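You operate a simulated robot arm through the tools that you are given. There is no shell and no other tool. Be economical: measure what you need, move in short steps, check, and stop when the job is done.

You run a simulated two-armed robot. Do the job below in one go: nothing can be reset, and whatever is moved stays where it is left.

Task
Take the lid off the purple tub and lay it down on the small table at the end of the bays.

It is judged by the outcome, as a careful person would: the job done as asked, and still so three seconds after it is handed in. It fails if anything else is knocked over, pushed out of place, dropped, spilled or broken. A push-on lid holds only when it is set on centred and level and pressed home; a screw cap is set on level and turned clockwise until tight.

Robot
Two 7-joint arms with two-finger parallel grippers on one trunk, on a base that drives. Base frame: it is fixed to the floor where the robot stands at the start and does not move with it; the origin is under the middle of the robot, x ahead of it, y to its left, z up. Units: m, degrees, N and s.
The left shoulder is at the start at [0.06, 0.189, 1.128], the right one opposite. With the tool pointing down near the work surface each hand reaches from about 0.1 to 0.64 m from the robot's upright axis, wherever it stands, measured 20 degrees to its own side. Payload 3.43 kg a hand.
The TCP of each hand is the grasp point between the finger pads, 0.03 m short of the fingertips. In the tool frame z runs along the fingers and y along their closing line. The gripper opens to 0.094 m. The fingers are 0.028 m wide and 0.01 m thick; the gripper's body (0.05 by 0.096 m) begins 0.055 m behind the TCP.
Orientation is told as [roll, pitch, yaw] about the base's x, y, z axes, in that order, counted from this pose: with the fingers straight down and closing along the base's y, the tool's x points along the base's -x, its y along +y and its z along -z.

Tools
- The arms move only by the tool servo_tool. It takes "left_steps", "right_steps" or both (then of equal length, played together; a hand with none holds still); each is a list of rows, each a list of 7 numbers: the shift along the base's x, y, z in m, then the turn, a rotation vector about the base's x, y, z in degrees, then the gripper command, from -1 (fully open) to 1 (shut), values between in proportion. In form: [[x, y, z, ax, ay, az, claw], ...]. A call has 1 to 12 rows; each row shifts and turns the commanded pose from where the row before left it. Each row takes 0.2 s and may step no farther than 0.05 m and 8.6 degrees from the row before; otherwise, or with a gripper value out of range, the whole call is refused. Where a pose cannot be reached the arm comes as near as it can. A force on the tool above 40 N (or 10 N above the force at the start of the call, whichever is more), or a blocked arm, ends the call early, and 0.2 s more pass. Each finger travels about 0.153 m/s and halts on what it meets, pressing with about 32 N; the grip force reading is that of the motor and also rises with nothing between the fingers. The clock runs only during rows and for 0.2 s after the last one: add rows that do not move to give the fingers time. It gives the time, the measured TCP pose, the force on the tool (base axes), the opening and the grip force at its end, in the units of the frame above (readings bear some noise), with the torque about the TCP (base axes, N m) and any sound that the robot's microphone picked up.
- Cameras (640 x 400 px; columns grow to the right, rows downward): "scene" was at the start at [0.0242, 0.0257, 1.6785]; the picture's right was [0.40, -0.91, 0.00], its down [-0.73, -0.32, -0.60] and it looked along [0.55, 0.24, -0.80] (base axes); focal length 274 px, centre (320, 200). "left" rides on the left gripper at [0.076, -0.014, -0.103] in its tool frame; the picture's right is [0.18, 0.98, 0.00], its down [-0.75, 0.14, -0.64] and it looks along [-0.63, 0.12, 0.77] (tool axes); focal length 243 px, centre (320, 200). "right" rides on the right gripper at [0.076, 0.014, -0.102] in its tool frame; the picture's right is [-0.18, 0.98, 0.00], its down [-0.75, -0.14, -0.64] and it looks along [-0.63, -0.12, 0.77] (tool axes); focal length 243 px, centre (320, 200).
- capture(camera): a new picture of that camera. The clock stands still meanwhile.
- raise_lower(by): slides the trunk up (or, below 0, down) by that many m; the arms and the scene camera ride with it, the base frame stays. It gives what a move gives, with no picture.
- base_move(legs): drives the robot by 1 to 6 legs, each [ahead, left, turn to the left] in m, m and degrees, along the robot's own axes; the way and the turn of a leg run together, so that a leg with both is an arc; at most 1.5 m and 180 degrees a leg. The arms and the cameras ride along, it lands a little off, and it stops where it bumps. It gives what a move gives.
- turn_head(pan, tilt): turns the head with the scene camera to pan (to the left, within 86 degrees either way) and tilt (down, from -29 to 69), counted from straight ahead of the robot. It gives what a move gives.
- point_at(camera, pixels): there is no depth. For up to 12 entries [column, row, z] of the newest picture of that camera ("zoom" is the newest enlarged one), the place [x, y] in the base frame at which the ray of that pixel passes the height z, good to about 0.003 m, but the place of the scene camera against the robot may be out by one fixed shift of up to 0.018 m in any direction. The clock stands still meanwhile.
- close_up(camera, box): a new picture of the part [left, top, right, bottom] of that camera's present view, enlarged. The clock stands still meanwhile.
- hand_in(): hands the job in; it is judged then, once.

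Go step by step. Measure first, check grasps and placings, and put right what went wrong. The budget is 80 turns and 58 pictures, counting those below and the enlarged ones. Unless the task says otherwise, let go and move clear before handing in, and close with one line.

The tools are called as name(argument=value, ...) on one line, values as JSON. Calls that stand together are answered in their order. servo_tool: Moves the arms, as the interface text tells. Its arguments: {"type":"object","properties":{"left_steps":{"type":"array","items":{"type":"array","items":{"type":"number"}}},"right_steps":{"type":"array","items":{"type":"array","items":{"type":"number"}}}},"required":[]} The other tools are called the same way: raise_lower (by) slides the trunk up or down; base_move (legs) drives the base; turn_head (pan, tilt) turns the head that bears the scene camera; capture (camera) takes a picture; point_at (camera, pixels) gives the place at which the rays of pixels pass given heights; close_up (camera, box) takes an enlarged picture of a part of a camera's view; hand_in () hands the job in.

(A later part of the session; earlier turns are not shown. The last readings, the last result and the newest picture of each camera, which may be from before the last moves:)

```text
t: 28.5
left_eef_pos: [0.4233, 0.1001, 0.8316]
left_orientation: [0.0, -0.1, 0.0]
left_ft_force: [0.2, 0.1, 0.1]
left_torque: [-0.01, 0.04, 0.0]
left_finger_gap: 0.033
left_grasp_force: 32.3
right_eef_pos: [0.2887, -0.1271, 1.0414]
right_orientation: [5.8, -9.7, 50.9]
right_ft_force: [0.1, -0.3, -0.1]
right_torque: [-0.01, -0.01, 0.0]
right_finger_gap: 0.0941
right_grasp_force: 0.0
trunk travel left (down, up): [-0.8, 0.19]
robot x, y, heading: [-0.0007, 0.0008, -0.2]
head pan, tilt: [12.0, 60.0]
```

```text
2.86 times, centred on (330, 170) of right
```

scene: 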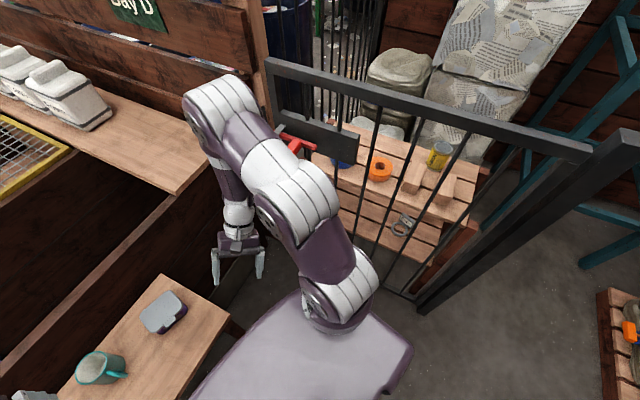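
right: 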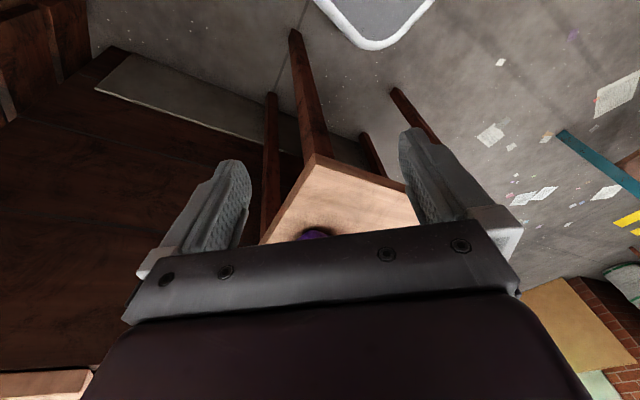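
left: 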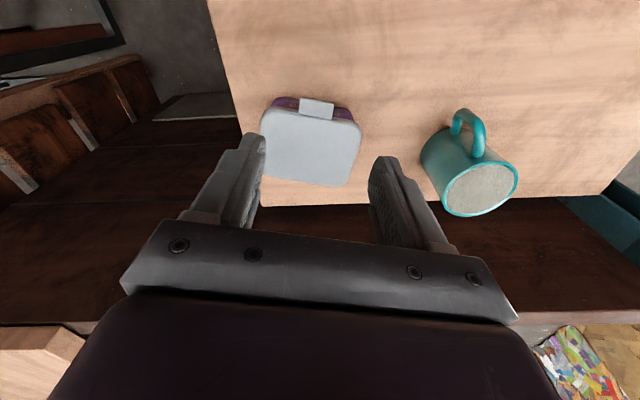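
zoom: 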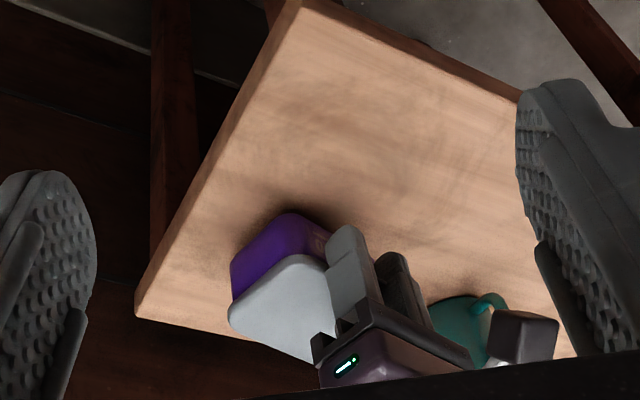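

The whole tub tips up with its lid (the shadow grows, and the purple side stays the same height), so the body must be held. I'll set it back down, release the tab and raise the left hand clear.

servo_tool(left_steps=[[0, 0, -0.005, 0, 0, 0, 1], [0, 0, -0.005, 0, 0, 0, 1], [0, 0, -0.005, 0, 0, 0, 1], [0, 0, -0.005, 0, 0, 0, 1], [0, 0, 0, 0, 0, 0, 1], [0, 0, 0, 0, 0, 0, 0.3], [0, 0, 0, 0, 0, 0, -0.2], [0, 0, 0, 0, 0, 0, -0.4], [0, 0, 0.03, 0, 0, 0, -0.4], [0, 0, 0.04, 0, 0, 0, -0.4], [0, 0.03, 0.04, 0, 0, 0, -0.4], [0, 0, 0, 0, 0, 0, -0.4]])

turn_head(pan=-45, tilt=45)

capture(camera="scene")

close_up(camera="right", box=[220, 100, 440, 240])

```text
t: 31.1
left_eef_pos: [0.4254, 0.1313, 0.9225]
left_orientation: [0.0, 0.1, 0.0]
left_ft_force: [-0.2, 0.3, -1.2]
left_torque: [-0.01, -0.03, -0.01]
left_finger_gap: 0.0659
left_grasp_force: 0.0
right_eef_pos: [0.2893, -0.1262, 1.0418]
right_orientation: [5.8, -9.9, 50.9]
right_ft_force: [-0.3, -0.5, 0.2]
right_torque: [0.0, -0.02, 0.02]
right_finger_gap: 0.0941
right_grasp_force: 0.1
trunk travel left (down, up): [-0.8, 0.19]
robot x, y, heading: [-0.0014, 0.0005, -0.1]
head pan, tilt: [12.0, 60.0]
```

```text
t: 32.4
left_eef_pos: [0.4259, 0.13, 0.9225]
left_orientation: [0.0, 0.0, -0.1]
left_ft_force: [0.2, 0.4, -0.3]
left_torque: [0.02, 0.01, -0.01]
left_finger_gap: 0.0658
left_grasp_force: 0.1
right_eef_pos: [0.2891, -0.1285, 1.0427]
right_orientation: [5.8, -9.8, 51.0]
right_ft_force: [0.7, 1.1, -0.3]
right_torque: [0.0, 0.03, 0.01]
right_finger_gap: 0.094
right_grasp_force: 0.0
trunk travel left (down, up): [-0.8, 0.19]
robot x, y, heading: [0.0, -0.0021, 0.1]
head pan, tilt: [-45.0, 45.0]
```

```text
22 pictures are left
```

scene: 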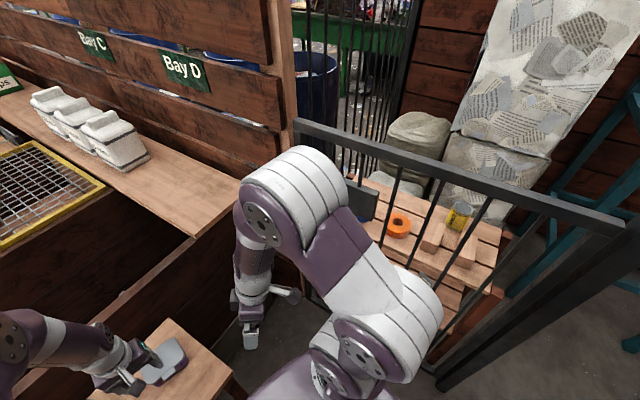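

```text
2.86 times, centred on (330, 170) of right
```

zoom: 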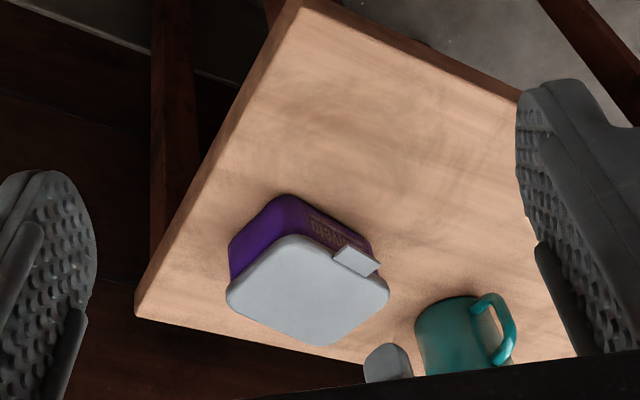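

The tub is back flat on the table. I'll locate the gate to know the elbow room.

point_at(camera="scene", pixels=[[445, 385, 0.0], [445, 385, 0.1], [300, 125, 1.0], [300, 125, 0.9], [612, 228, 1.0], [612, 228, 0.9], [470, 310, 0.0]])

```text
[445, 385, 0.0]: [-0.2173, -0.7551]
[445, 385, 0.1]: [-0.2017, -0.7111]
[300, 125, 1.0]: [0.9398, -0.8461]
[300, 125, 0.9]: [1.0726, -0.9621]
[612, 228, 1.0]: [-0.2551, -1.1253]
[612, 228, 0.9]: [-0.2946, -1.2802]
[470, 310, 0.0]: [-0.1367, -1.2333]
```

point_at(camera="right", pixels=[[390, 48, 0.05], [332, 10, 0.05], [425, 20, 0.05], [296, 32, 0.0], [394, 90, 0.0], [365, 135, 0.0], [272, 95, 0.0], [390, 48, 0.2]])

```text
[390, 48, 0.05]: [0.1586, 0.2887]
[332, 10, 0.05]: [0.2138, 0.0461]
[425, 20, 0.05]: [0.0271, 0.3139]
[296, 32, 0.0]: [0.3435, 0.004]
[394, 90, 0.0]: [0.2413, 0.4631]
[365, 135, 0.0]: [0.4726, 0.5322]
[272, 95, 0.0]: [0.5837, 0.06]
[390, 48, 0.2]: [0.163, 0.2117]
```

The base footprint (about ±0.22 × ±0.27) clears the table leg at (0.34,0.00) if I stand at about (0,-0.22) turned 45° left. From there, pointing the right hand along +y is much less of a wrist bend. I'll raise the left hand first, then drive.

servo_tool(left_steps=[[-0.02, 0.02, 0.04, 0, 0, 0, -0.4], [-0.02, 0.03, 0.03, 0, 0, 0, -0.4], [-0.02, 0.03, 0.03, 0, 0, 0, -0.4], [-0.02, 0.03, 0.02, 0, 0, 0, -0.4], [0, 0, 0, 0, 0, 0, -0.4]])

base_move(legs=[[0, 0, 20], [-0.075, -0.207, 0], [0, 0, 25]])

turn_head(pan=-15, tilt=60)

capture(camera="scene")

```text
t: 33.6
left_eef_pos: [0.3455, 0.2394, 1.0391]
left_orientation: [0.0, 0.0, 0.0]
left_ft_force: [-0.3, 0.7, 0.8]
left_torque: [-0.03, 0.0, 0.0]
left_finger_gap: 0.0658
left_grasp_force: 0.1
right_eef_pos: [0.2894, -0.1281, 1.0422]
right_orientation: [5.8, -9.8, 50.9]
right_ft_force: [-0.4, 0.1, 0.1]
right_torque: [0.04, -0.01, 0.03]
right_finger_gap: 0.0941
right_grasp_force: 0.0
trunk travel left (down, up): [-0.8, 0.19]
robot x, y, heading: [-0.0024, -0.0007, -0.0]
head pan, tilt: [-45.0, 45.0]
```

```text
t: 37.6
left_eef_pos: [0.0781, 0.1912, 1.0397]
left_orientation: [0.0, 0.1, 44.8]
left_ft_force: [0.0, 0.2, 0.3]
left_torque: [-0.02, 0.0, -0.01]
left_finger_gap: 0.0658
left_grasp_force: 0.0
right_eef_pos: [0.2963, -0.1069, 1.0435]
right_orientation: [5.8, -9.8, 95.7]
right_ft_force: [-0.5, 1.2, -0.8]
right_torque: [0.0, -0.02, 0.0]
right_finger_gap: 0.094
right_grasp_force: 0.1
trunk travel left (down, up): [-0.8, 0.19]
robot x, y, heading: [0.0027, -0.2212, 44.8]
head pan, tilt: [-45.0, 45.0]
```

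```text
t: 38.6
left_eef_pos: [0.0773, 0.192, 1.0402]
left_orientation: [0.0, -0.1, 44.8]
left_ft_force: [0.6, -0.2, -0.2]
left_torque: [-0.01, 0.02, -0.03]
left_finger_gap: 0.0658
left_grasp_force: 0.0
right_eef_pos: [0.2964, -0.1067, 1.0411]
right_orientation: [5.8, -9.8, 95.7]
right_ft_force: [-0.2, -0.3, 0.4]
right_torque: [0.01, -0.03, 0.01]
right_finger_gap: 0.0941
right_grasp_force: 0.0
trunk travel left (down, up): [-0.8, 0.19]
robot x, y, heading: [0.0022, -0.2167, 45.1]
head pan, tilt: [-15.0, 60.0]
```

```text
20 pictures are left
```

scene: 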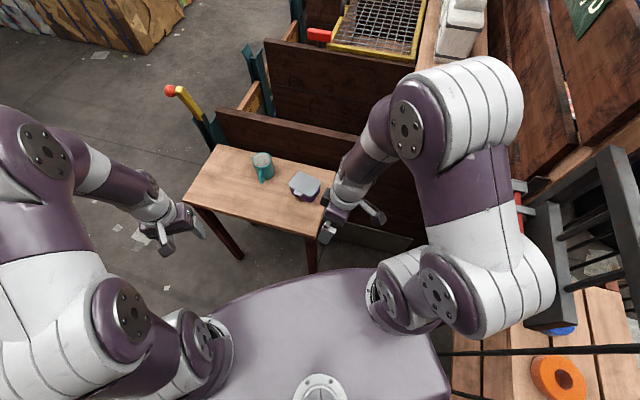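

Heading is 45° at (0,-0.22) and nothing was disturbed. The right hand's closing line is already along x, so I'll pitch its fingers up to point along +y (about 71° about +x) while moving to a standoff right of the table.

servo_tool(right_steps=[[0.016, -0.005, -0.005, 7.83, -0.1, -1.03, -1], [0.016, -0.005, -0.005, 7.83, -0.1, -1.03, -1], [0.016, -0.003, -0.01, 7.83, -0.1, -1.03, -1], [0.016, 0, -0.015, 7.83, -0.1, -1.03, -1], [0.016, 0, -0.015, 7.83, -0.1, -1.03, -1], [0.016, 0, -0.02, 7.83, -0.1, -1.03, -1], [0.016, 0, -0.02, 7.83, -0.1, -1.03, -1], [0.016, 0, -0.02, 7.83, -0.1, -1.03, -1], [0.016, 0, -0.02, 7.83, -0.1, -1.03, -1], [0, 0, 0, 0, 0, 0, -1]])

capture(camera="scene")

```text
t: 40.8
left_eef_pos: [0.0794, 0.1932, 1.0403]
left_orientation: [0.0, 0.0, 44.8]
left_ft_force: [-0.3, 0.6, 0.1]
left_torque: [0.0, 0.01, -0.01]
left_finger_gap: 0.0654
left_grasp_force: 0.1
right_eef_pos: [0.4186, -0.0763, 0.9264]
right_orientation: [-2.6, -56.9, 92.2]
right_ft_force: [-0.3, 0.6, 0.1]
right_torque: [0.01, -0.01, -0.02]
right_finger_gap: 0.094
right_grasp_force: 0.0
right hand out of reach, approached as far as the arm can: row 6, 7, 8, 9
trunk travel left (down, up): [-0.8, 0.19]
robot x, y, heading: [0.0023, -0.2169, 44.7]
head pan, tilt: [-15.0, 60.0]
```

```text
19 pictures are left
```

scene: 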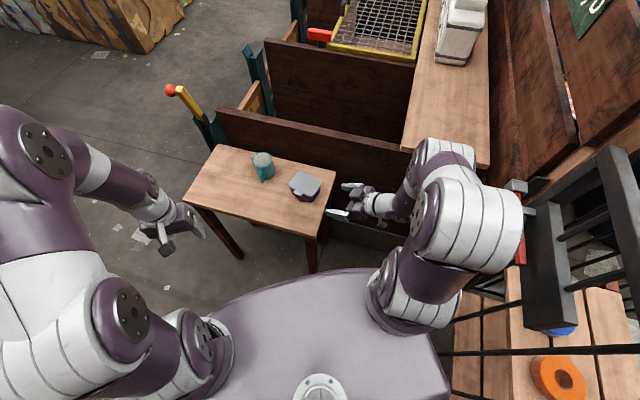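

The right hand now points mostly along +y (33° below level), limited by shoulder height. I'll lift it slightly and lower the trunk 0.18 m so it can level out.

servo_tool(right_steps=[[0.0, -0.015, 0.03, 0, 0, 0, -1], [0.0, -0.015, 0.03, 0, 0, 0, -1], [0, 0, 0.03, 0, 0, 0, -1], [0, 0, 0, 0, 0, 0, -1]])

raise_lower(by=-0.18)

```text
t: 41.8
left_eef_pos: [0.079, 0.1922, 1.0391]
left_orientation: [0.0, 0.0, 44.8]
left_ft_force: [-0.4, 0.1, -0.4]
left_torque: [0.03, 0.04, 0.01]
left_finger_gap: 0.0657
left_grasp_force: 0.1
right_eef_pos: [0.4192, -0.1054, 1.0157]
right_orientation: [-2.7, -56.3, 92.2]
right_ft_force: [-0.9, 0.3, 0.4]
right_torque: [0.0, 0.01, 0.0]
right_finger_gap: 0.0944
right_grasp_force: 0.2
right hand out of reach, approached as far as the arm can: row 3
trunk travel left (down, up): [-0.8, 0.19]
robot x, y, heading: [0.0024, -0.2209, 45.2]
head pan, tilt: [-15.0, 60.0]
```

```text
t: 43.8
left_eef_pos: [0.0776, 0.1939, 0.8587]
left_orientation: [0.0, 0.0, 44.8]
left_ft_force: [-0.1, 0.2, 0.0]
left_torque: [0.02, -0.01, -0.01]
left_finger_gap: 0.0657
left_grasp_force: 0.1
right_eef_pos: [0.4192, -0.1045, 0.836]
right_orientation: [-2.9, -56.3, 92.1]
right_ft_force: [0.4, 0.1, 1.0]
right_torque: [-0.04, 0.02, 0.02]
right_finger_gap: 0.0939
right_grasp_force: 0.0
trunk travel left (down, up): [-0.62, 0.37]
robot x, y, heading: [0.0008, -0.221, 44.9]
head pan, tilt: [-15.0, 60.0]
```

servo_tool(right_steps=[[0.02, 0, -0.005, 7.8, 0, 0, -1], [0.02, 0, -0.005, 7.8, 0, 0, -1], [0.02, 0, -0.005, 7.4, 0, 0, -1], [0, 0, 0, 0, 0, 0, -1], [0, 0, 0, 0, 0, 0, -1]])

close_up(camera="scene", box=[220, 100, 460, 250])

capture(camera="right")

```text
t: 45.0
left_eef_pos: [0.0799, 0.1924, 0.8595]
left_orientation: [0.0, -0.1, 44.8]
left_ft_force: [-0.1, 0.0, 0.5]
left_torque: [0.02, 0.01, -0.02]
left_finger_gap: 0.0658
left_grasp_force: 0.0
right_eef_pos: [0.4448, -0.033, 0.8421]
right_orientation: [-4.9, -61.8, 92.0]
right_ft_force: [1.4, -0.1, -1.1]
right_torque: [0.03, -0.01, 0.0]
right_finger_gap: 0.0939
right_grasp_force: 0.0
right hand out of reach, approached as far as the arm can: row 1, 2, 3
trunk travel left (down, up): [-0.62, 0.37]
robot x, y, heading: [0.0058, -0.2213, 45.0]
head pan, tilt: [-15.0, 60.0]
```

```text
2.67 times, centred on (340, 175) of scene
```

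zoom: 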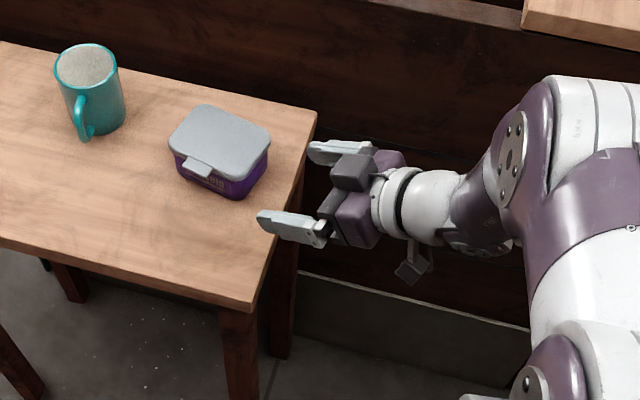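

```text
17 pictures are left
```

right: 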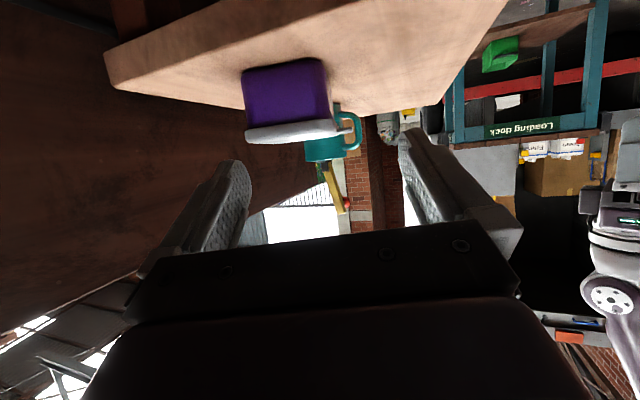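

Excellent view: the body is tall (rows 62–128) with a thin overhanging lid (rows 125–143), so body spans z≈0.755–0.803 and the present ~28° tilt is fine for a body grip. I'll relax the commanded tilt to a reachable one and read where the hand settles.

servo_tool(right_steps=[[0.0, 0, 0.01, -7.5, 0, 0, -1], [0.0, 0, 0.01, -7.5, 0, 0, -1], [0, 0, 0, -3, 0, 0, -1], [0, 0, 0, 0, 0, 0, -1]])

```text
t: 46.0
left_eef_pos: [0.0781, 0.1929, 0.8602]
left_orientation: [0.0, 0.0, 44.8]
left_ft_force: [-0.1, 1.0, -0.2]
left_torque: [-0.02, 0.0, 0.01]
left_finger_gap: 0.0657
left_grasp_force: 0.0
right_eef_pos: [0.4451, -0.0336, 0.8627]
right_orientation: [-4.1, -43.9, 91.3]
right_ft_force: [0.5, 0.5, -0.6]
right_torque: [0.0, 0.02, 0.0]
right_finger_gap: 0.0942
right_grasp_force: 0.0
trunk travel left (down, up): [-0.62, 0.37]
robot x, y, heading: [0.0034, -0.2195, 44.8]
head pan, tilt: [-15.0, 60.0]
```

servo_tool(right_steps=[[0.019, 0, -0.02, 0, 0, 0, -1], [0.018, 0, -0.02, 0, 0, 0, -1], [0, 0, 0.0, 5, 0, -0.5, -1], [0, 0, 0.0, 5, 0, -0.5, -1], [0, 0, 0.0, 4, 0, 0, -1], [0, 0, 0, 0, 0, 0, -1]])

capture(camera="right")

```text
t: 47.4
left_eef_pos: [0.0775, 0.1922, 0.8586]
left_orientation: [0.0, 0.0, 44.8]
left_ft_force: [-0.3, -0.1, -1.5]
left_torque: [0.0, 0.02, 0.0]
left_finger_gap: 0.0659
left_grasp_force: 0.2
right_eef_pos: [0.4827, -0.0331, 0.8213]
right_orientation: [-4.5, -57.9, 90.5]
right_ft_force: [-0.5, -0.5, 0.2]
right_torque: [-0.02, -0.02, 0.01]
right_finger_gap: 0.0939
right_grasp_force: 0.2
trunk travel left (down, up): [-0.62, 0.37]
robot x, y, heading: [0.0027, -0.2181, 44.7]
head pan, tilt: [-15.0, 60.0]
```

```text
16 pictures are left
```

right: 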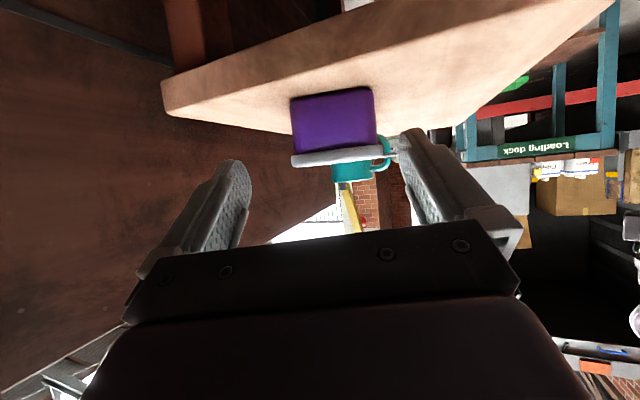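

Now reachable at (0.483,-0.033,0.821), tilt 32°. I'll trim the small roll/yaw error (~4°), flatten slightly and lower to z≈0.79, still short of the table edge.

servo_tool(right_steps=[[0, -0.005, -0.01, 1.8, 1.2, 1.7, -1], [0, 0, -0.01, 1.7, 1.2, 1.6, -1], [0, 0, -0.01, 0, 0, 0, -1], [0, 0, 0, 0, 0, 0, -1]])

capture(camera="right")

```text
t: 48.4
left_eef_pos: [0.0781, 0.1936, 0.8593]
left_orientation: [0.0, 0.0, 44.7]
left_ft_force: [0.1, 0.4, 0.0]
left_torque: [0.0, 0.0, -0.01]
left_finger_gap: 0.0659
left_grasp_force: 0.1
right_eef_pos: [0.4824, -0.0376, 0.8121]
right_orientation: [-2.1, -59.5, 90.3]
right_ft_force: [-0.1, -0.4, -0.2]
right_torque: [0.03, 0.01, 0.03]
right_finger_gap: 0.0941
right_grasp_force: 0.1
right hand out of reach, approached as far as the arm can: row 2, 3
trunk travel left (down, up): [-0.62, 0.37]
robot x, y, heading: [0.0024, -0.223, 44.7]
head pan, tilt: [-15.0, 60.0]
```

```text
15 pictures are left
```

right: 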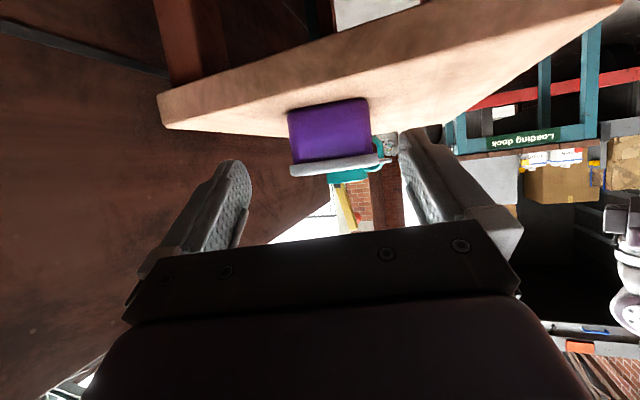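

The hand ran short of reach going lower, so I'll raise it 0.03 and lower the trunk by 0.05, giving the same posture some slack.

servo_tool(right_steps=[[0, 0, 0.015, 0, 0, 0, -1], [0, 0, 0.015, 0, 0, 0, -1], [0, 0, 0, 0, 0, 0, -1]])

raise_lower(by=-0.05)

servo_tool(right_steps=[[0, 0, -0.003, 0, 0.8, 1.2, -1], [0, 0, 0, 0, 0.6, 0, -1], [0, 0, 0, 0, 0, 0, -1]])

capture(camera="right")

```text
t: 49.2
left_eef_pos: [0.0774, 0.1917, 0.8595]
left_orientation: [0.0, 0.0, 44.8]
left_ft_force: [0.3, 0.0, -0.4]
left_torque: [0.02, 0.01, 0.03]
left_finger_gap: 0.0656
left_grasp_force: 0.0
right_eef_pos: [0.4814, -0.0385, 0.8121]
right_orientation: [-2.1, -59.6, 90.4]
right_ft_force: [-0.5, -0.6, 1.1]
right_torque: [0.03, -0.01, 0.03]
right_finger_gap: 0.0939
right_grasp_force: 0.1
right hand out of reach, approached as far as the arm can: row 1, 2
trunk travel left (down, up): [-0.62, 0.37]
robot x, y, heading: [0.0008, -0.2211, 44.9]
head pan, tilt: [-15.0, 60.0]
```

```text
t: 50.1
left_eef_pos: [0.0788, 0.1916, 0.8094]
left_orientation: [0.0, 0.0, 44.9]
left_ft_force: [0.5, -0.1, 0.6]
left_torque: [0.03, -0.02, 0.0]
left_finger_gap: 0.0657
left_grasp_force: 0.1
right_eef_pos: [0.481, -0.0389, 0.762]
right_orientation: [-2.1, -59.6, 90.3]
right_ft_force: [-0.6, -0.4, 0.3]
right_torque: [-0.01, 0.0, 0.03]
right_finger_gap: 0.094
right_grasp_force: 0.1
trunk travel left (down, up): [-0.57, 0.42]
robot x, y, heading: [0.0025, -0.2231, 44.7]
head pan, tilt: [-15.0, 60.0]
```

```text
t: 50.9
left_eef_pos: [0.0786, 0.1929, 0.8101]
left_orientation: [-0.1, 0.0, 44.8]
left_ft_force: [-0.6, -1.1, 0.7]
left_torque: [-0.01, -0.03, 0.04]
left_finger_gap: 0.0654
left_grasp_force: 0.0
right_eef_pos: [0.4825, -0.0383, 0.7592]
right_orientation: [0.6, -59.5, 89.1]
right_ft_force: [-0.4, 0.2, 0.2]
right_torque: [0.02, -0.01, -0.02]
right_finger_gap: 0.0942
right_grasp_force: 0.1
trunk travel left (down, up): [-0.57, 0.42]
robot x, y, heading: [0.0031, -0.2218, 44.8]
head pan, tilt: [-15.0, 60.0]
```

```text
14 pictures are left
```

right: 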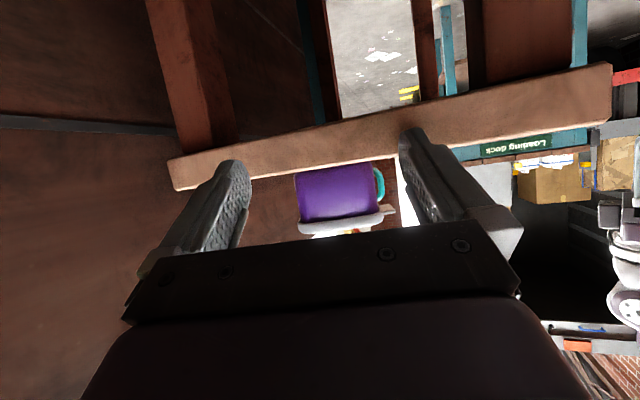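

Roll is now square to the tub (lid edge parallel to the gripper bar). Raise to z≈0.789.

servo_tool(right_steps=[[0, 0, 0.01, 0, 0, 0, -1], [0, 0, 0.01, 0, 0, 0, -1], [0, 0, 0.01, 0, 0, 0, -1], [0, 0, 0, 0, 0, 0, -1]])

```text
t: 51.9
left_eef_pos: [0.077, 0.1928, 0.8105]
left_orientation: [0.1, 0.0, 44.9]
left_ft_force: [-0.3, -0.5, 0.5]
left_torque: [-0.02, 0.02, 0.01]
left_finger_gap: 0.0657
left_grasp_force: 0.1
right_eef_pos: [0.4811, -0.0377, 0.7879]
right_orientation: [0.7, -59.5, 89.2]
right_ft_force: [-1.1, -0.8, -0.2]
right_torque: [-0.01, 0.02, 0.01]
right_finger_gap: 0.0941
right_grasp_force: 0.0
trunk travel left (down, up): [-0.57, 0.42]
robot x, y, heading: [-0.0016, -0.2204, 45.0]
head pan, tilt: [-15.0, 60.0]
```

Now at z=0.788. I'll advance in y to just before the tub and check alignment.

servo_tool(right_steps=[[0, 0.02, 0, 0, 0, 0, -1], [0, 0.02, 0, 0, 0, 0, -1], [0, 0.008, 0, 0, 0, 0, -1], [0, 0, 0, 0, 0, 0, -1]])

close_up(camera="right", box=[180, 60, 480, 260])

close_up(camera="scene", box=[230, 110, 390, 210])

```text
t: 52.9
left_eef_pos: [0.0784, 0.1926, 0.8102]
left_orientation: [0.1, 0.0, 44.7]
left_ft_force: [0.9, -0.7, -0.1]
left_torque: [0.02, 0.02, 0.02]
left_finger_gap: 0.0656
left_grasp_force: 0.0
right_eef_pos: [0.4824, 0.0096, 0.7891]
right_orientation: [0.7, -59.6, 89.1]
right_ft_force: [-0.6, 0.3, -0.6]
right_torque: [-0.01, -0.01, 0.0]
right_finger_gap: 0.0939
right_grasp_force: 0.2
trunk travel left (down, up): [-0.57, 0.42]
robot x, y, heading: [0.0017, -0.2216, 44.8]
head pan, tilt: [-15.0, 60.0]
```

```text
2.00 times, centred on (330, 160) of right
```

zoom: 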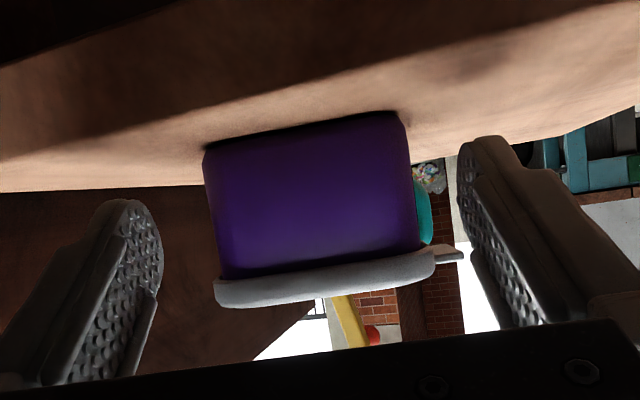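

```text
4.00 times, centred on (310, 160) of scene
```

zoom: 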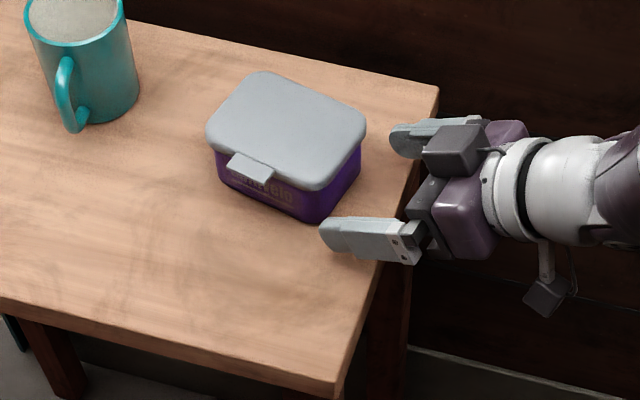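

Alignment is good: body (zoom 203–418) is centred between the fingertips (162–458). Advance 37 mm so the fingers straddle the tub's end, then close gently.

servo_tool(right_steps=[[0, 0.013, 0, 0, 0, 0, -1], [0, 0.013, 0, 0, 0, 0, -1], [0, 0.011, 0, 0, 0, 0, -1], [0, 0, 0, 0, 0, 0, -1]])

close_up(camera="right", box=[180, 60, 480, 260])

```text
t: 53.9
left_eef_pos: [0.0789, 0.1922, 0.8085]
left_orientation: [0.0, 0.0, 44.8]
left_ft_force: [-0.4, 0.4, -0.2]
left_torque: [0.01, 0.02, 0.0]
left_finger_gap: 0.0659
left_grasp_force: 0.0
right_eef_pos: [0.4814, 0.0452, 0.7894]
right_orientation: [0.8, -59.6, 89.1]
right_ft_force: [0.4, -1.1, -0.3]
right_torque: [-0.03, 0.01, 0.03]
right_finger_gap: 0.0942
right_grasp_force: 0.1
trunk travel left (down, up): [-0.57, 0.42]
robot x, y, heading: [0.0036, -0.2243, 44.8]
head pan, tilt: [-15.0, 60.0]
```

```text
2.00 times, centred on (330, 160) of right
```

zoom: 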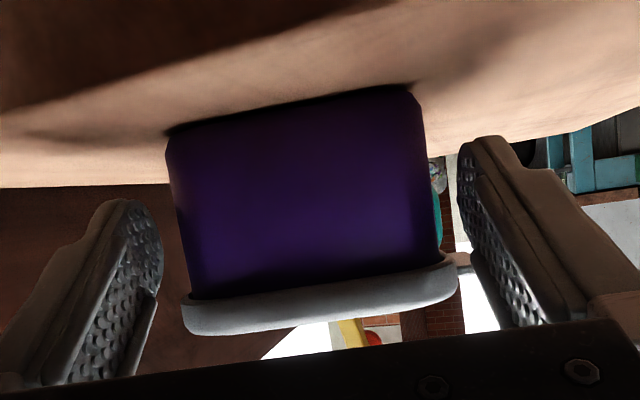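

Fingers straddle the body just under the lid. I'll lower 3 mm to stay clear of the lid rim and close.

servo_tool(right_steps=[[0, 0, -0.003, 0, 0, 0, -1], [0, 0, 0, 0, 0, 0, -0.8], [0, 0, 0, 0, 0, 0, -0.65], [0, 0, 0, 0, 0, 0, -0.5], [0, 0, 0, 0, 0, 0, 0], [0, 0, 0, 0, 0, 0, 1], [0, 0, 0, 0, 0, 0, 1], [0, 0, 0, 0, 0, 0, 1]])

close_up(camera="right", box=[180, 60, 480, 260])

close_up(camera="scene", box=[230, 110, 390, 210])

```text
t: 55.7
left_eef_pos: [0.078, 0.1932, 0.8099]
left_orientation: [0.0, -0.1, 44.8]
left_ft_force: [-0.1, 1.8, -0.6]
left_torque: [0.03, 0.0, 0.01]
left_finger_gap: 0.066
left_grasp_force: 0.1
right_eef_pos: [0.4814, 0.0465, 0.7873]
right_orientation: [0.6, -59.6, 89.1]
right_ft_force: [-0.2, 0.4, 0.8]
right_torque: [0.01, 0.0, -0.01]
right_finger_gap: 0.0819
right_grasp_force: 31.6
trunk travel left (down, up): [-0.57, 0.42]
robot x, y, heading: [0.0028, -0.219, 44.7]
head pan, tilt: [-15.0, 60.0]
```

```text
2.00 times, centred on (330, 160) of right
```

zoom: 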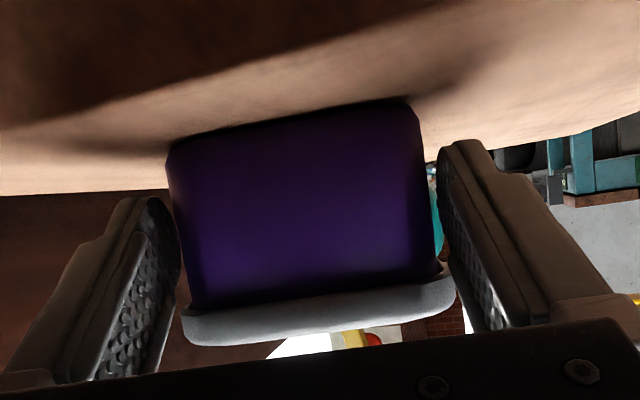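

```text
4.00 times, centred on (310, 160) of scene
```

zoom: 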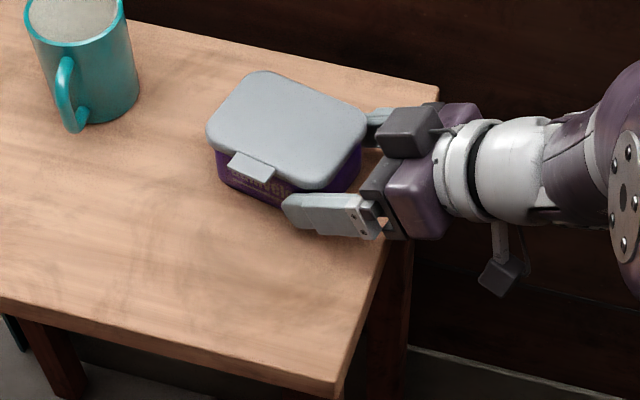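

The gap of 82 mm equals the lid's width, so the fingers pinch the lid rim, not the body. I'll open, back off and flatten the hand toward ~10° so it fits wholly under the lid.

servo_tool(right_steps=[[0, 0, 0, 0, 0, 0, -0.5], [0, 0, 0, 0, 0, 0, -1], [0, -0.02, 0, 0, 0, 0, -1], [0, -0.03, 0.0, 0, 0, 0, -1], [0, -0.02, 0.0, 0, 0, 0, -1], [0, 0, 0.005, 7, 0, 0, -1], [0, 0, 0, 7, 0, 0, -1], [0, 0, 0, 6, 0, 0, -1], [0, 0, 0, 0, 0, 0, -1]])

close_up(camera="scene", box=[230, 110, 390, 210])

```text
t: 57.7
left_eef_pos: [0.0781, 0.1912, 0.8091]
left_orientation: [0.0, -0.1, 44.8]
left_ft_force: [0.0, 1.0, 0.0]
left_torque: [-0.02, 0.02, 0.01]
left_finger_gap: 0.0657
left_grasp_force: 0.1
right_eef_pos: [0.4828, -0.0247, 0.7867]
right_orientation: [0.7, -59.6, 89.1]
right_ft_force: [0.6, 1.1, 0.2]
right_torque: [-0.01, -0.02, -0.01]
right_finger_gap: 0.0939
right_grasp_force: 0.1
right hand out of reach, approached as far as the arm can: row 6, 7, 8
trunk travel left (down, up): [-0.57, 0.42]
robot x, y, heading: [0.0015, -0.2186, 44.8]
head pan, tilt: [-15.0, 60.0]
```

```text
4.00 times, centred on (310, 160) of scene
```

zoom: 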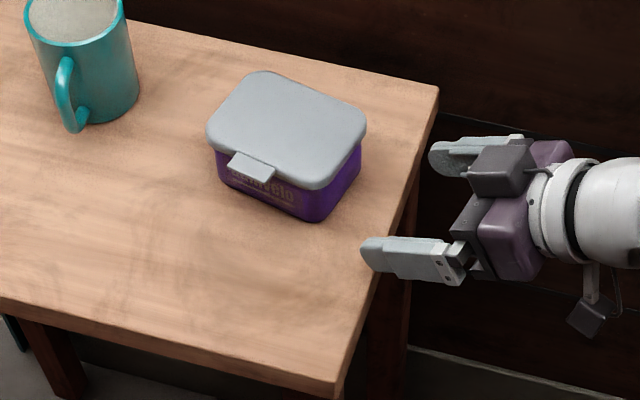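

The tub stands unchanged, but the wrist is at its limit. I'll raise the hand and lower the trunk another 0.1 m so the forearm comes in flatter, then try the flattening again.

servo_tool(right_steps=[[0, -0.02, 0.02, 0, 0, 0, -1], [0, -0.01, 0.03, 0, 0, 0, -1], [0, 0, 0.03, 0, 0, 0, -1], [0, 0, 0.03, 0, 0, 0, -1], [0, 0, 0, 0, 0, 0, -1]])

servo_tool(left_steps=[[0, 0, 0.04, 0, 0, 0, -0.4], [0, 0, 0.04, 0, 0, 0, -0.4], [0, 0, 0.04, 0, 0, 0, -0.4], [0, 0, 0, 0, 0, 0, -0.4]])

raise_lower(by=-0.1)

servo_tool(right_steps=[[0, 0, 0, 7, 0, 0, -1], [0, 0, 0, 7, 0, 0, -1], [0, 0, 0, 6, 0, 0, -1], [0, 0, 0, 0, 0, 0, -1]])

```text
t: 58.9
left_eef_pos: [0.0778, 0.1923, 0.8094]
left_orientation: [0.0, 0.1, 44.8]
left_ft_force: [-0.8, 0.4, -0.7]
left_torque: [-0.01, 0.0, 0.02]
left_finger_gap: 0.0656
left_grasp_force: 0.0
right_eef_pos: [0.4818, -0.0396, 0.8701]
right_orientation: [0.5, -59.4, 89.1]
right_ft_force: [0.0, 0.4, -0.2]
right_torque: [0.0, -0.01, 0.04]
right_finger_gap: 0.0941
right_grasp_force: 0.2
right hand out of reach, approached as far as the arm can: row 1, 2
trunk travel left (down, up): [-0.57, 0.42]
robot x, y, heading: [-0.0008, -0.2196, 45.2]
head pan, tilt: [-15.0, 60.0]
```

```text
t: 59.9
left_eef_pos: [0.0783, 0.1931, 0.9283]
left_orientation: [0.0, 0.0, 44.8]
left_ft_force: [-0.3, -0.2, -0.2]
left_torque: [0.0, 0.04, 0.03]
left_finger_gap: 0.0658
left_grasp_force: 0.1
right_eef_pos: [0.4825, -0.0393, 0.8696]
right_orientation: [0.7, -59.4, 89.1]
right_ft_force: [-0.1, -0.6, -0.2]
right_torque: [-0.04, 0.0, 0.0]
right_finger_gap: 0.0941
right_grasp_force: 0.0
trunk travel left (down, up): [-0.57, 0.42]
robot x, y, heading: [0.0028, -0.2223, 44.8]
head pan, tilt: [-15.0, 60.0]
```

```text
t: 61.2
left_eef_pos: [0.079, 0.1921, 0.8279]
left_orientation: [0.0, -0.1, 44.7]
left_ft_force: [-0.7, 0.0, -0.7]
left_torque: [0.01, 0.0, -0.01]
left_finger_gap: 0.0658
left_grasp_force: 0.0
right_eef_pos: [0.4821, -0.0393, 0.7699]
right_orientation: [0.5, -59.5, 89.1]
right_ft_force: [-0.4, -0.1, -0.3]
right_torque: [0.01, -0.05, -0.01]
right_finger_gap: 0.0939
right_grasp_force: 0.0
trunk travel left (down, up): [-0.47, 0.52]
robot x, y, heading: [0.0043, -0.222, 44.7]
head pan, tilt: [-15.0, 60.0]
```

```text
t: 62.2
left_eef_pos: [0.0795, 0.192, 0.827]
left_orientation: [0.0, 0.0, 44.8]
left_ft_force: [0.9, -0.4, 0.1]
left_torque: [-0.02, -0.04, 0.01]
left_finger_gap: 0.0658
left_grasp_force: 0.0
right_eef_pos: [0.4818, -0.039, 0.7697]
right_orientation: [0.5, -59.4, 89.1]
right_ft_force: [0.0, 0.4, 0.3]
right_torque: [0.0, -0.01, 0.03]
right_finger_gap: 0.0939
right_grasp_force: 0.1
right hand out of reach, approached as far as the arm can: row 1, 2, 3
trunk travel left (down, up): [-0.47, 0.52]
robot x, y, heading: [0.0033, -0.2191, 44.6]
head pan, tilt: [-15.0, 60.0]
```

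Moving toward the robot is what runs out of reach, so I'll flatten the hand further forward (y≈0.01), above table level.

servo_tool(right_steps=[[0, 0, 0.015, 0, 0, 0, -1], [0, 0.01, 0.015, 0, 0, 0, -1], [0, 0.02, 0, 0, 0, 0, -1], [0, 0.015, 0, 0, 0, 0, -1], [0, 0, 0, 5, 0, 0, -1], [0, 0, 0, 5, 0, 0, -1], [0, 0, 0, 5, 0, 0, -1], [0, 0, 0, 5, 0, 0, -1], [0, 0, 0, 0, 0, 0, -1]])

```text
t: 64.2
left_eef_pos: [0.0797, 0.192, 0.829]
left_orientation: [-0.1, 0.0, 44.7]
left_ft_force: [-0.1, 0.0, 0.1]
left_torque: [0.03, 0.0, 0.01]
left_finger_gap: 0.0657
left_grasp_force: 0.0
right_eef_pos: [0.4792, 0.0123, 0.7981]
right_orientation: [0.2, -65.2, 88.8]
right_ft_force: [0.7, 0.4, 0.7]
right_torque: [-0.01, -0.04, -0.01]
right_finger_gap: 0.0938
right_grasp_force: 0.0
right hand out of reach, approached as far as the arm can: row 6, 7, 8
trunk travel left (down, up): [-0.47, 0.52]
robot x, y, heading: [0.0009, -0.2201, 44.9]
head pan, tilt: [-15.0, 60.0]
```

It improved to 25° from level; further forward is better still. I'll advance to straddle the tub (open), flattening along the way and lowering as the tips rise.

servo_tool(right_steps=[[0.002, 0.01, -0.006, 0, 0, 0.3, -1], [0.001, 0.01, -0.006, 0, 0, 0, -1], [0, 0.008, 0, 0, 0, 0, -1], [0, 0, 0, 3, 0, 0, -1], [0, 0, 0, 2, 0, 0, -1], [0, 0, 0, 2, 0, 0, -1], [0, 0, 0, 0, 0, 0, -1]])

```text
t: 65.8
left_eef_pos: [0.0794, 0.1923, 0.8274]
left_orientation: [0.1, 0.0, 44.8]
left_ft_force: [-0.7, -0.5, 0.3]
left_torque: [0.01, 0.02, -0.01]
left_finger_gap: 0.0656
left_grasp_force: 0.1
right_eef_pos: [0.4823, 0.0402, 0.7857]
right_orientation: [0.5, -68.1, 89.1]
right_ft_force: [-0.2, 0.3, 0.3]
right_torque: [0.0, -0.01, -0.02]
right_finger_gap: 0.0938
right_grasp_force: 0.1
right hand out of reach, approached as far as the arm can: row 6
trunk travel left (down, up): [-0.47, 0.52]
robot x, y, heading: [0.0012, -0.2208, 44.7]
head pan, tilt: [-15.0, 60.0]
```

Tilt is now 22°. I'll lower 3.5 mm (tips ~2 mm above the table), withdraw 6 mm and close, checking whether the gap drops below the lid's 82 mm.

servo_tool(right_steps=[[0, -0.006, -0.002, 0, 0, 0, -1], [0, 0, -0.0015, 0, 0, 0, -1], [0, 0, 0, 0, 0, 0, -0.8], [0, 0, 0, 0, 0, 0, -0.6], [0, 0, 0, 0, 0, 0, -0.4], [0, 0, 0, 0, 0, 0, 0.2], [0, 0, 0, 0, 0, 0, 1], [0, 0, 0, 0, 0, 0, 1]])

close_up(camera="right", box=[180, 60, 480, 260])

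```text
t: 67.7
left_eef_pos: [0.0799, 0.192, 0.8283]
left_orientation: [0.0, 0.0, 44.8]
left_ft_force: [-0.3, 0.4, 0.1]
left_torque: [0.01, 0.0, -0.01]
left_finger_gap: 0.0657
left_grasp_force: 0.0
right_eef_pos: [0.4827, 0.0411, 0.7842]
right_orientation: [0.3, -68.2, 89.0]
right_ft_force: [0.0, -0.4, -0.1]
right_torque: [0.02, -0.02, 0.0]
right_finger_gap: 0.0737
right_grasp_force: 32.1
right hand out of reach, approached as far as the arm can: row 1
trunk travel left (down, up): [-0.47, 0.52]
robot x, y, heading: [0.006, -0.2185, 44.8]
head pan, tilt: [-15.0, 60.0]
```

```text
2.00 times, centred on (330, 160) of right
```

zoom: 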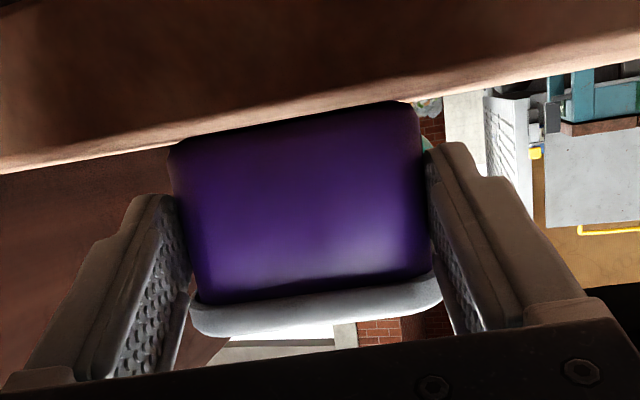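

The gap is 73.7 mm, so the right hand now holds the tub body below the lid. Next, bring the left hand up, unyaw it 45° and over the tab.

servo_tool(left_steps=[[0, 0, 0.04, 0, 0, 0, -0.4], [0, 0, 0.045, 0, 0, 0, -0.4], [0, 0, 0.045, 0, 0, 0, -0.4], [0.043, -0.0115, 0, 0, 0, -5.6, -0.4], [0.043, -0.0115, 0, 0, 0, -5.6, -0.4], [0.043, -0.0115, 0, 0, 0, -5.6, -0.4], [0.043, -0.0115, 0, 0, 0, -5.6, -0.4], [0.043, -0.0115, 0, 0, 0, -5.6, -0.4], [0.043, -0.0115, 0, 0, 0, -5.6, -0.4], [0.043, -0.0115, 0, 0, 0, -5.6, -0.4], [0.042, -0.0115, 0, 0, 0, -5.6, -0.4], [0, 0, 0, 0, 0, 0, -0.4]])

capture(camera="left")

```text
t: 70.2
left_eef_pos: [0.3643, 0.0745, 0.7936]
left_orientation: [0.1, 0.0, -0.2]
left_ft_force: [0.4, -0.2, 0.2]
left_torque: [0.02, 0.0, 0.0]
left_finger_gap: 0.0657
left_grasp_force: 0.2
left hand out of reach, approached as far as the arm can: row 2, 3, 5, 6, 7, 8, 9, 10, 11
right_eef_pos: [0.4818, 0.0397, 0.7841]
right_orientation: [0.3, -68.2, 89.2]
right_ft_force: [-1.1, 1.4, 1.3]
right_torque: [0.05, -0.03, 0.07]
right_finger_gap: 0.0737
right_grasp_force: 32.5
trunk travel left (down, up): [-0.47, 0.52]
robot x, y, heading: [0.0039, -0.2223, 44.9]
head pan, tilt: [-15.0, 60.0]
```

```text
6 pictures are left
```

left: 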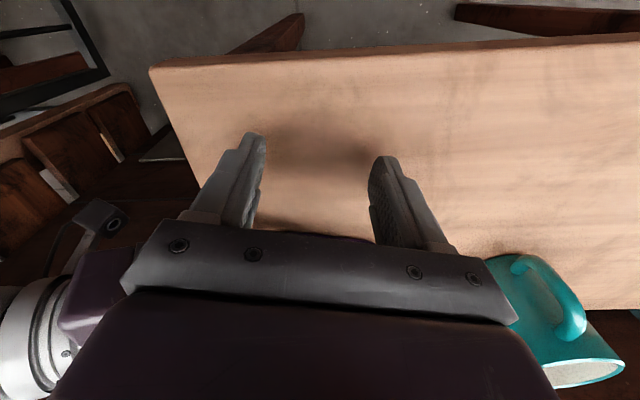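

The left hand sagged to z 0.794 because the lowered trunk limits its height; nothing was touched. I'll check whether it can rise and reach the tab position from here, in small steps.

servo_tool(left_steps=[[0, 0, 0.02, 0, 0, 0, -0.15], [0, 0.01, 0.02, 0, 0, 0, -0.15], [0, 0.015, 0.0, 0, 0, 0, -0.15], [0, 0, 0, 0, 0, 0, -0.15]])

```text
t: 71.2
left_eef_pos: [0.3424, 0.0934, 0.8081]
left_orientation: [0.0, 0.0, -0.1]
left_ft_force: [-0.6, 0.7, -0.1]
left_torque: [0.0, 0.01, -0.01]
left_finger_gap: 0.0539
left_grasp_force: 0.0
left hand out of reach, approached as far as the arm can: row 1, 2, 3
right_eef_pos: [0.4832, 0.0419, 0.7843]
right_orientation: [0.4, -68.2, 89.1]
right_ft_force: [-0.1, -0.1, 0.6]
right_torque: [-0.01, -0.08, -0.01]
right_finger_gap: 0.0738
right_grasp_force: 31.9
trunk travel left (down, up): [-0.47, 0.52]
robot x, y, heading: [0.0018, -0.2208, 44.6]
head pan, tilt: [-15.0, 60.0]
```

Fingers-down isn't reachable with the shoulders this low, so I'll tilt the left hand 45° (fingers forward-down, still closing along y), which brings its wrist closer.

servo_tool(left_steps=[[0, 0, 0.003, 0, -7.5, 0, -0.15], [0, 0, 0.003, 0, -7.5, 0, -0.15], [0, 0, 0.003, 0, -7.5, 0, -0.15], [0, 0, 0.003, 0, -7.5, 0, -0.15], [0, 0, 0.003, 0, -7.5, 0, -0.15], [0, 0, 0.003, 0, -7.5, 0, -0.15], [0, 0.003, 0, 0, 0, 0, -0.15], [0, 0, 0, 0, 0, 0, -0.15]])

```text
t: 73.0
left_eef_pos: [0.3412, 0.0974, 0.8265]
left_orientation: [0.1, -45.0, 0.0]
left_ft_force: [-0.4, 0.3, 0.6]
left_torque: [-0.01, 0.01, 0.04]
left_finger_gap: 0.0539
left_grasp_force: 0.0
right_eef_pos: [0.4833, 0.0412, 0.7839]
right_orientation: [0.4, -68.2, 89.1]
right_ft_force: [0.0, -0.1, 1.3]
right_torque: [0.02, -0.03, 0.0]
right_finger_gap: 0.0734
right_grasp_force: 32.3
trunk travel left (down, up): [-0.47, 0.52]
robot x, y, heading: [0.0007, -0.2209, 44.8]
head pan, tilt: [-15.0, 60.0]
```

Reachable. I'll move forward to just short of the tab and look.

servo_tool(left_steps=[[0.02, 0.001, -0.005, 0, 0, 0, -0.15], [0.02, 0.001, -0.008, 0, 0, 0, -0.15], [0, 0, 0, 0, 0, 0, -0.15], [0, 0, 0, 0, 0, 0, -0.15]])

close_up(camera="left", box=[180, 90, 480, 280])

```text
t: 74.0
left_eef_pos: [0.3816, 0.0988, 0.8131]
left_orientation: [0.0, -45.0, 0.0]
left_ft_force: [0.4, 0.8, -0.6]
left_torque: [-0.02, 0.0, -0.01]
left_finger_gap: 0.0541
left_grasp_force: 0.1
right_eef_pos: [0.4833, 0.0407, 0.7849]
right_orientation: [0.3, -68.3, 89.1]
right_ft_force: [-0.5, -0.3, 0.2]
right_torque: [0.05, -0.03, 0.02]
right_finger_gap: 0.0737
right_grasp_force: 32.1
trunk travel left (down, up): [-0.47, 0.52]
robot x, y, heading: [0.0035, -0.2174, 44.8]
head pan, tilt: [-15.0, 60.0]
```

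```text
2.11 times, centred on (330, 185) of left
```

zoom: 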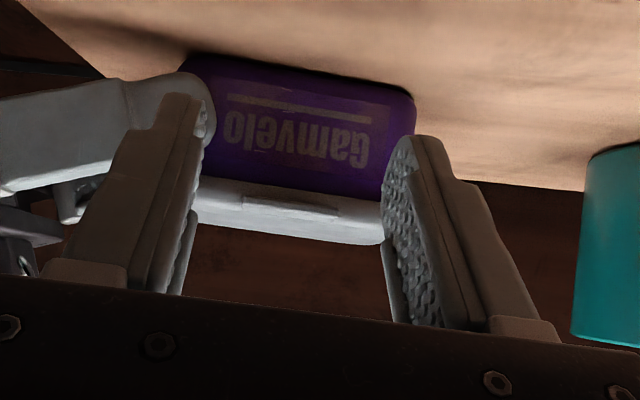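

The tab (zoom 245–340) is centred between the fingers (~200–390) at z≈0.80. I'll narrow slightly, advance 26 mm and close on the tab.

servo_tool(left_steps=[[0, 0, 0.001, 0, 0, 0, 0.05], [0.009, 0, 0, 0, 0, 0, 0.05], [0.009, 0, 0, 0, 0, 0, 0.05], [0.0085, 0, 0, 0, 0, 0, 0.05], [0, 0, 0, 0, 0, 0, 0.05], [0, 0, 0, 0, 0, 0, 0.4], [0, 0, 0, 0, 0, 0, 1], [0, 0, 0, 0, 0, 0, 1], [0, 0, 0, 0, 0, 0, 1]])

```text
t: 76.0
left_eef_pos: [0.407, 0.0993, 0.8149]
left_orientation: [0.0, -45.0, 0.0]
left_ft_force: [-0.3, 11.6, -0.3]
left_torque: [0.13, 0.01, 0.39]
left_finger_gap: 0.0308
left_grasp_force: 32.4
right_eef_pos: [0.4822, 0.0417, 0.784]
right_orientation: [0.5, -68.1, 89.1]
right_ft_force: [0.7, -11.3, 2.7]
right_torque: [0.23, -0.03, 0.45]
right_finger_gap: 0.0734
right_grasp_force: 31.9
trunk travel left (down, up): [-0.47, 0.52]
robot x, y, heading: [0.0031, -0.2192, 44.7]
head pan, tilt: [-15.0, 60.0]
heard: snap
```

A snap was heard and there's an 11 N sideways load, so the lid may have popped. I'll ease the left hand 2 mm toward +y to relieve it, then lift 8 mm.

servo_tool(left_steps=[[0, 0.001, 0, 0, 0, 0, 1], [0, 0.001, 0, 0, 0, 0, 1], [0, 0, 0.002, 0, 0, 0, 1], [0, 0, 0.003, 0, 0, 0, 1], [0, 0, 0.003, 0, 0, 0, 1], [0, 0, 0, 0, 0, 0, 1]])

close_up(camera="scene", box=[190, 60, 430, 210])

```text
t: 77.5
left_eef_pos: [0.408, 0.1003, 0.8231]
left_orientation: [0.0, -45.0, 0.0]
left_ft_force: [-0.3, 0.2, -0.3]
left_torque: [-0.02, 0.02, -0.01]
left_finger_gap: 0.0307
left_grasp_force: 31.8
right_eef_pos: [0.4836, 0.0403, 0.7832]
right_orientation: [0.4, -68.2, 89.1]
right_ft_force: [-0.2, 0.9, 0.8]
right_torque: [-0.03, -0.01, 0.02]
right_finger_gap: 0.0735
right_grasp_force: 32.0
trunk travel left (down, up): [-0.47, 0.52]
robot x, y, heading: [-0.0005, -0.2178, 44.7]
head pan, tilt: [-15.0, 60.0]
```

```text
2.67 times, centred on (310, 135) of scene
```

zoom: 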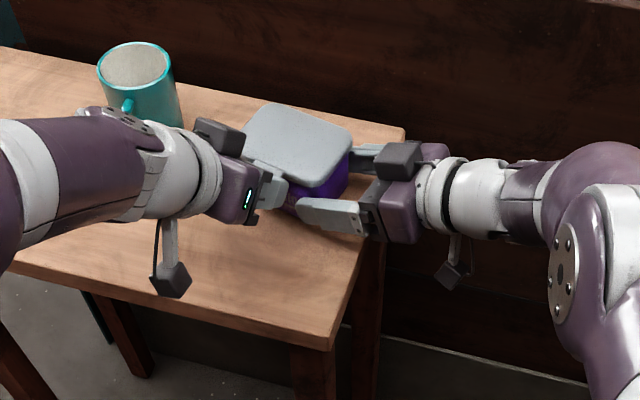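

Forces are back to zero, suggesting the lid is free. I'll lift 40 mm more and check.

servo_tool(left_steps=[[0, 0, 0.01, 0, 0, 0, 1], [0, 0, 0.01, 0, 0, 0, 1], [0, 0, 0.01, 0, 0, 0, 1], [0, 0, 0.01, 0, 0, 0, 1], [0, 0, 0, 0, 0, 0, 1]])

close_up(camera="scene", box=[190, 60, 430, 210])

```text
t: 78.7
left_eef_pos: [0.408, 0.1004, 0.8629]
left_orientation: [-0.1, -45.0, 0.0]
left_ft_force: [-0.2, -0.2, 0.6]
left_torque: [0.01, 0.0, 0.0]
left_finger_gap: 0.0311
left_grasp_force: 31.7
right_eef_pos: [0.4822, 0.0411, 0.7845]
right_orientation: [0.4, -68.2, 89.1]
right_ft_force: [-0.6, 0.1, 0.2]
right_torque: [0.01, -0.07, -0.03]
right_finger_gap: 0.0736
right_grasp_force: 32.3
trunk travel left (down, up): [-0.47, 0.52]
robot x, y, heading: [0.0011, -0.2219, 44.7]
head pan, tilt: [-15.0, 60.0]
```

```text
2.67 times, centred on (310, 135) of scene
```

zoom: 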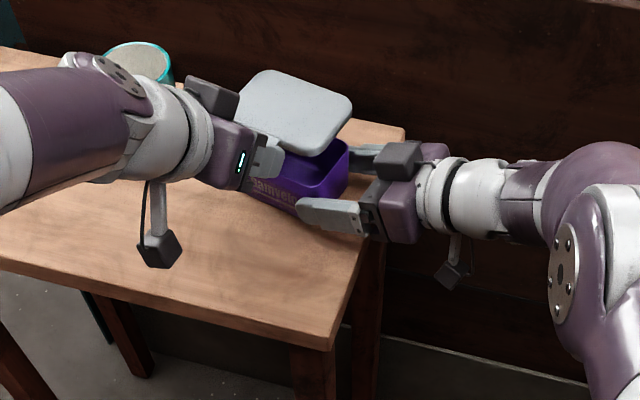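

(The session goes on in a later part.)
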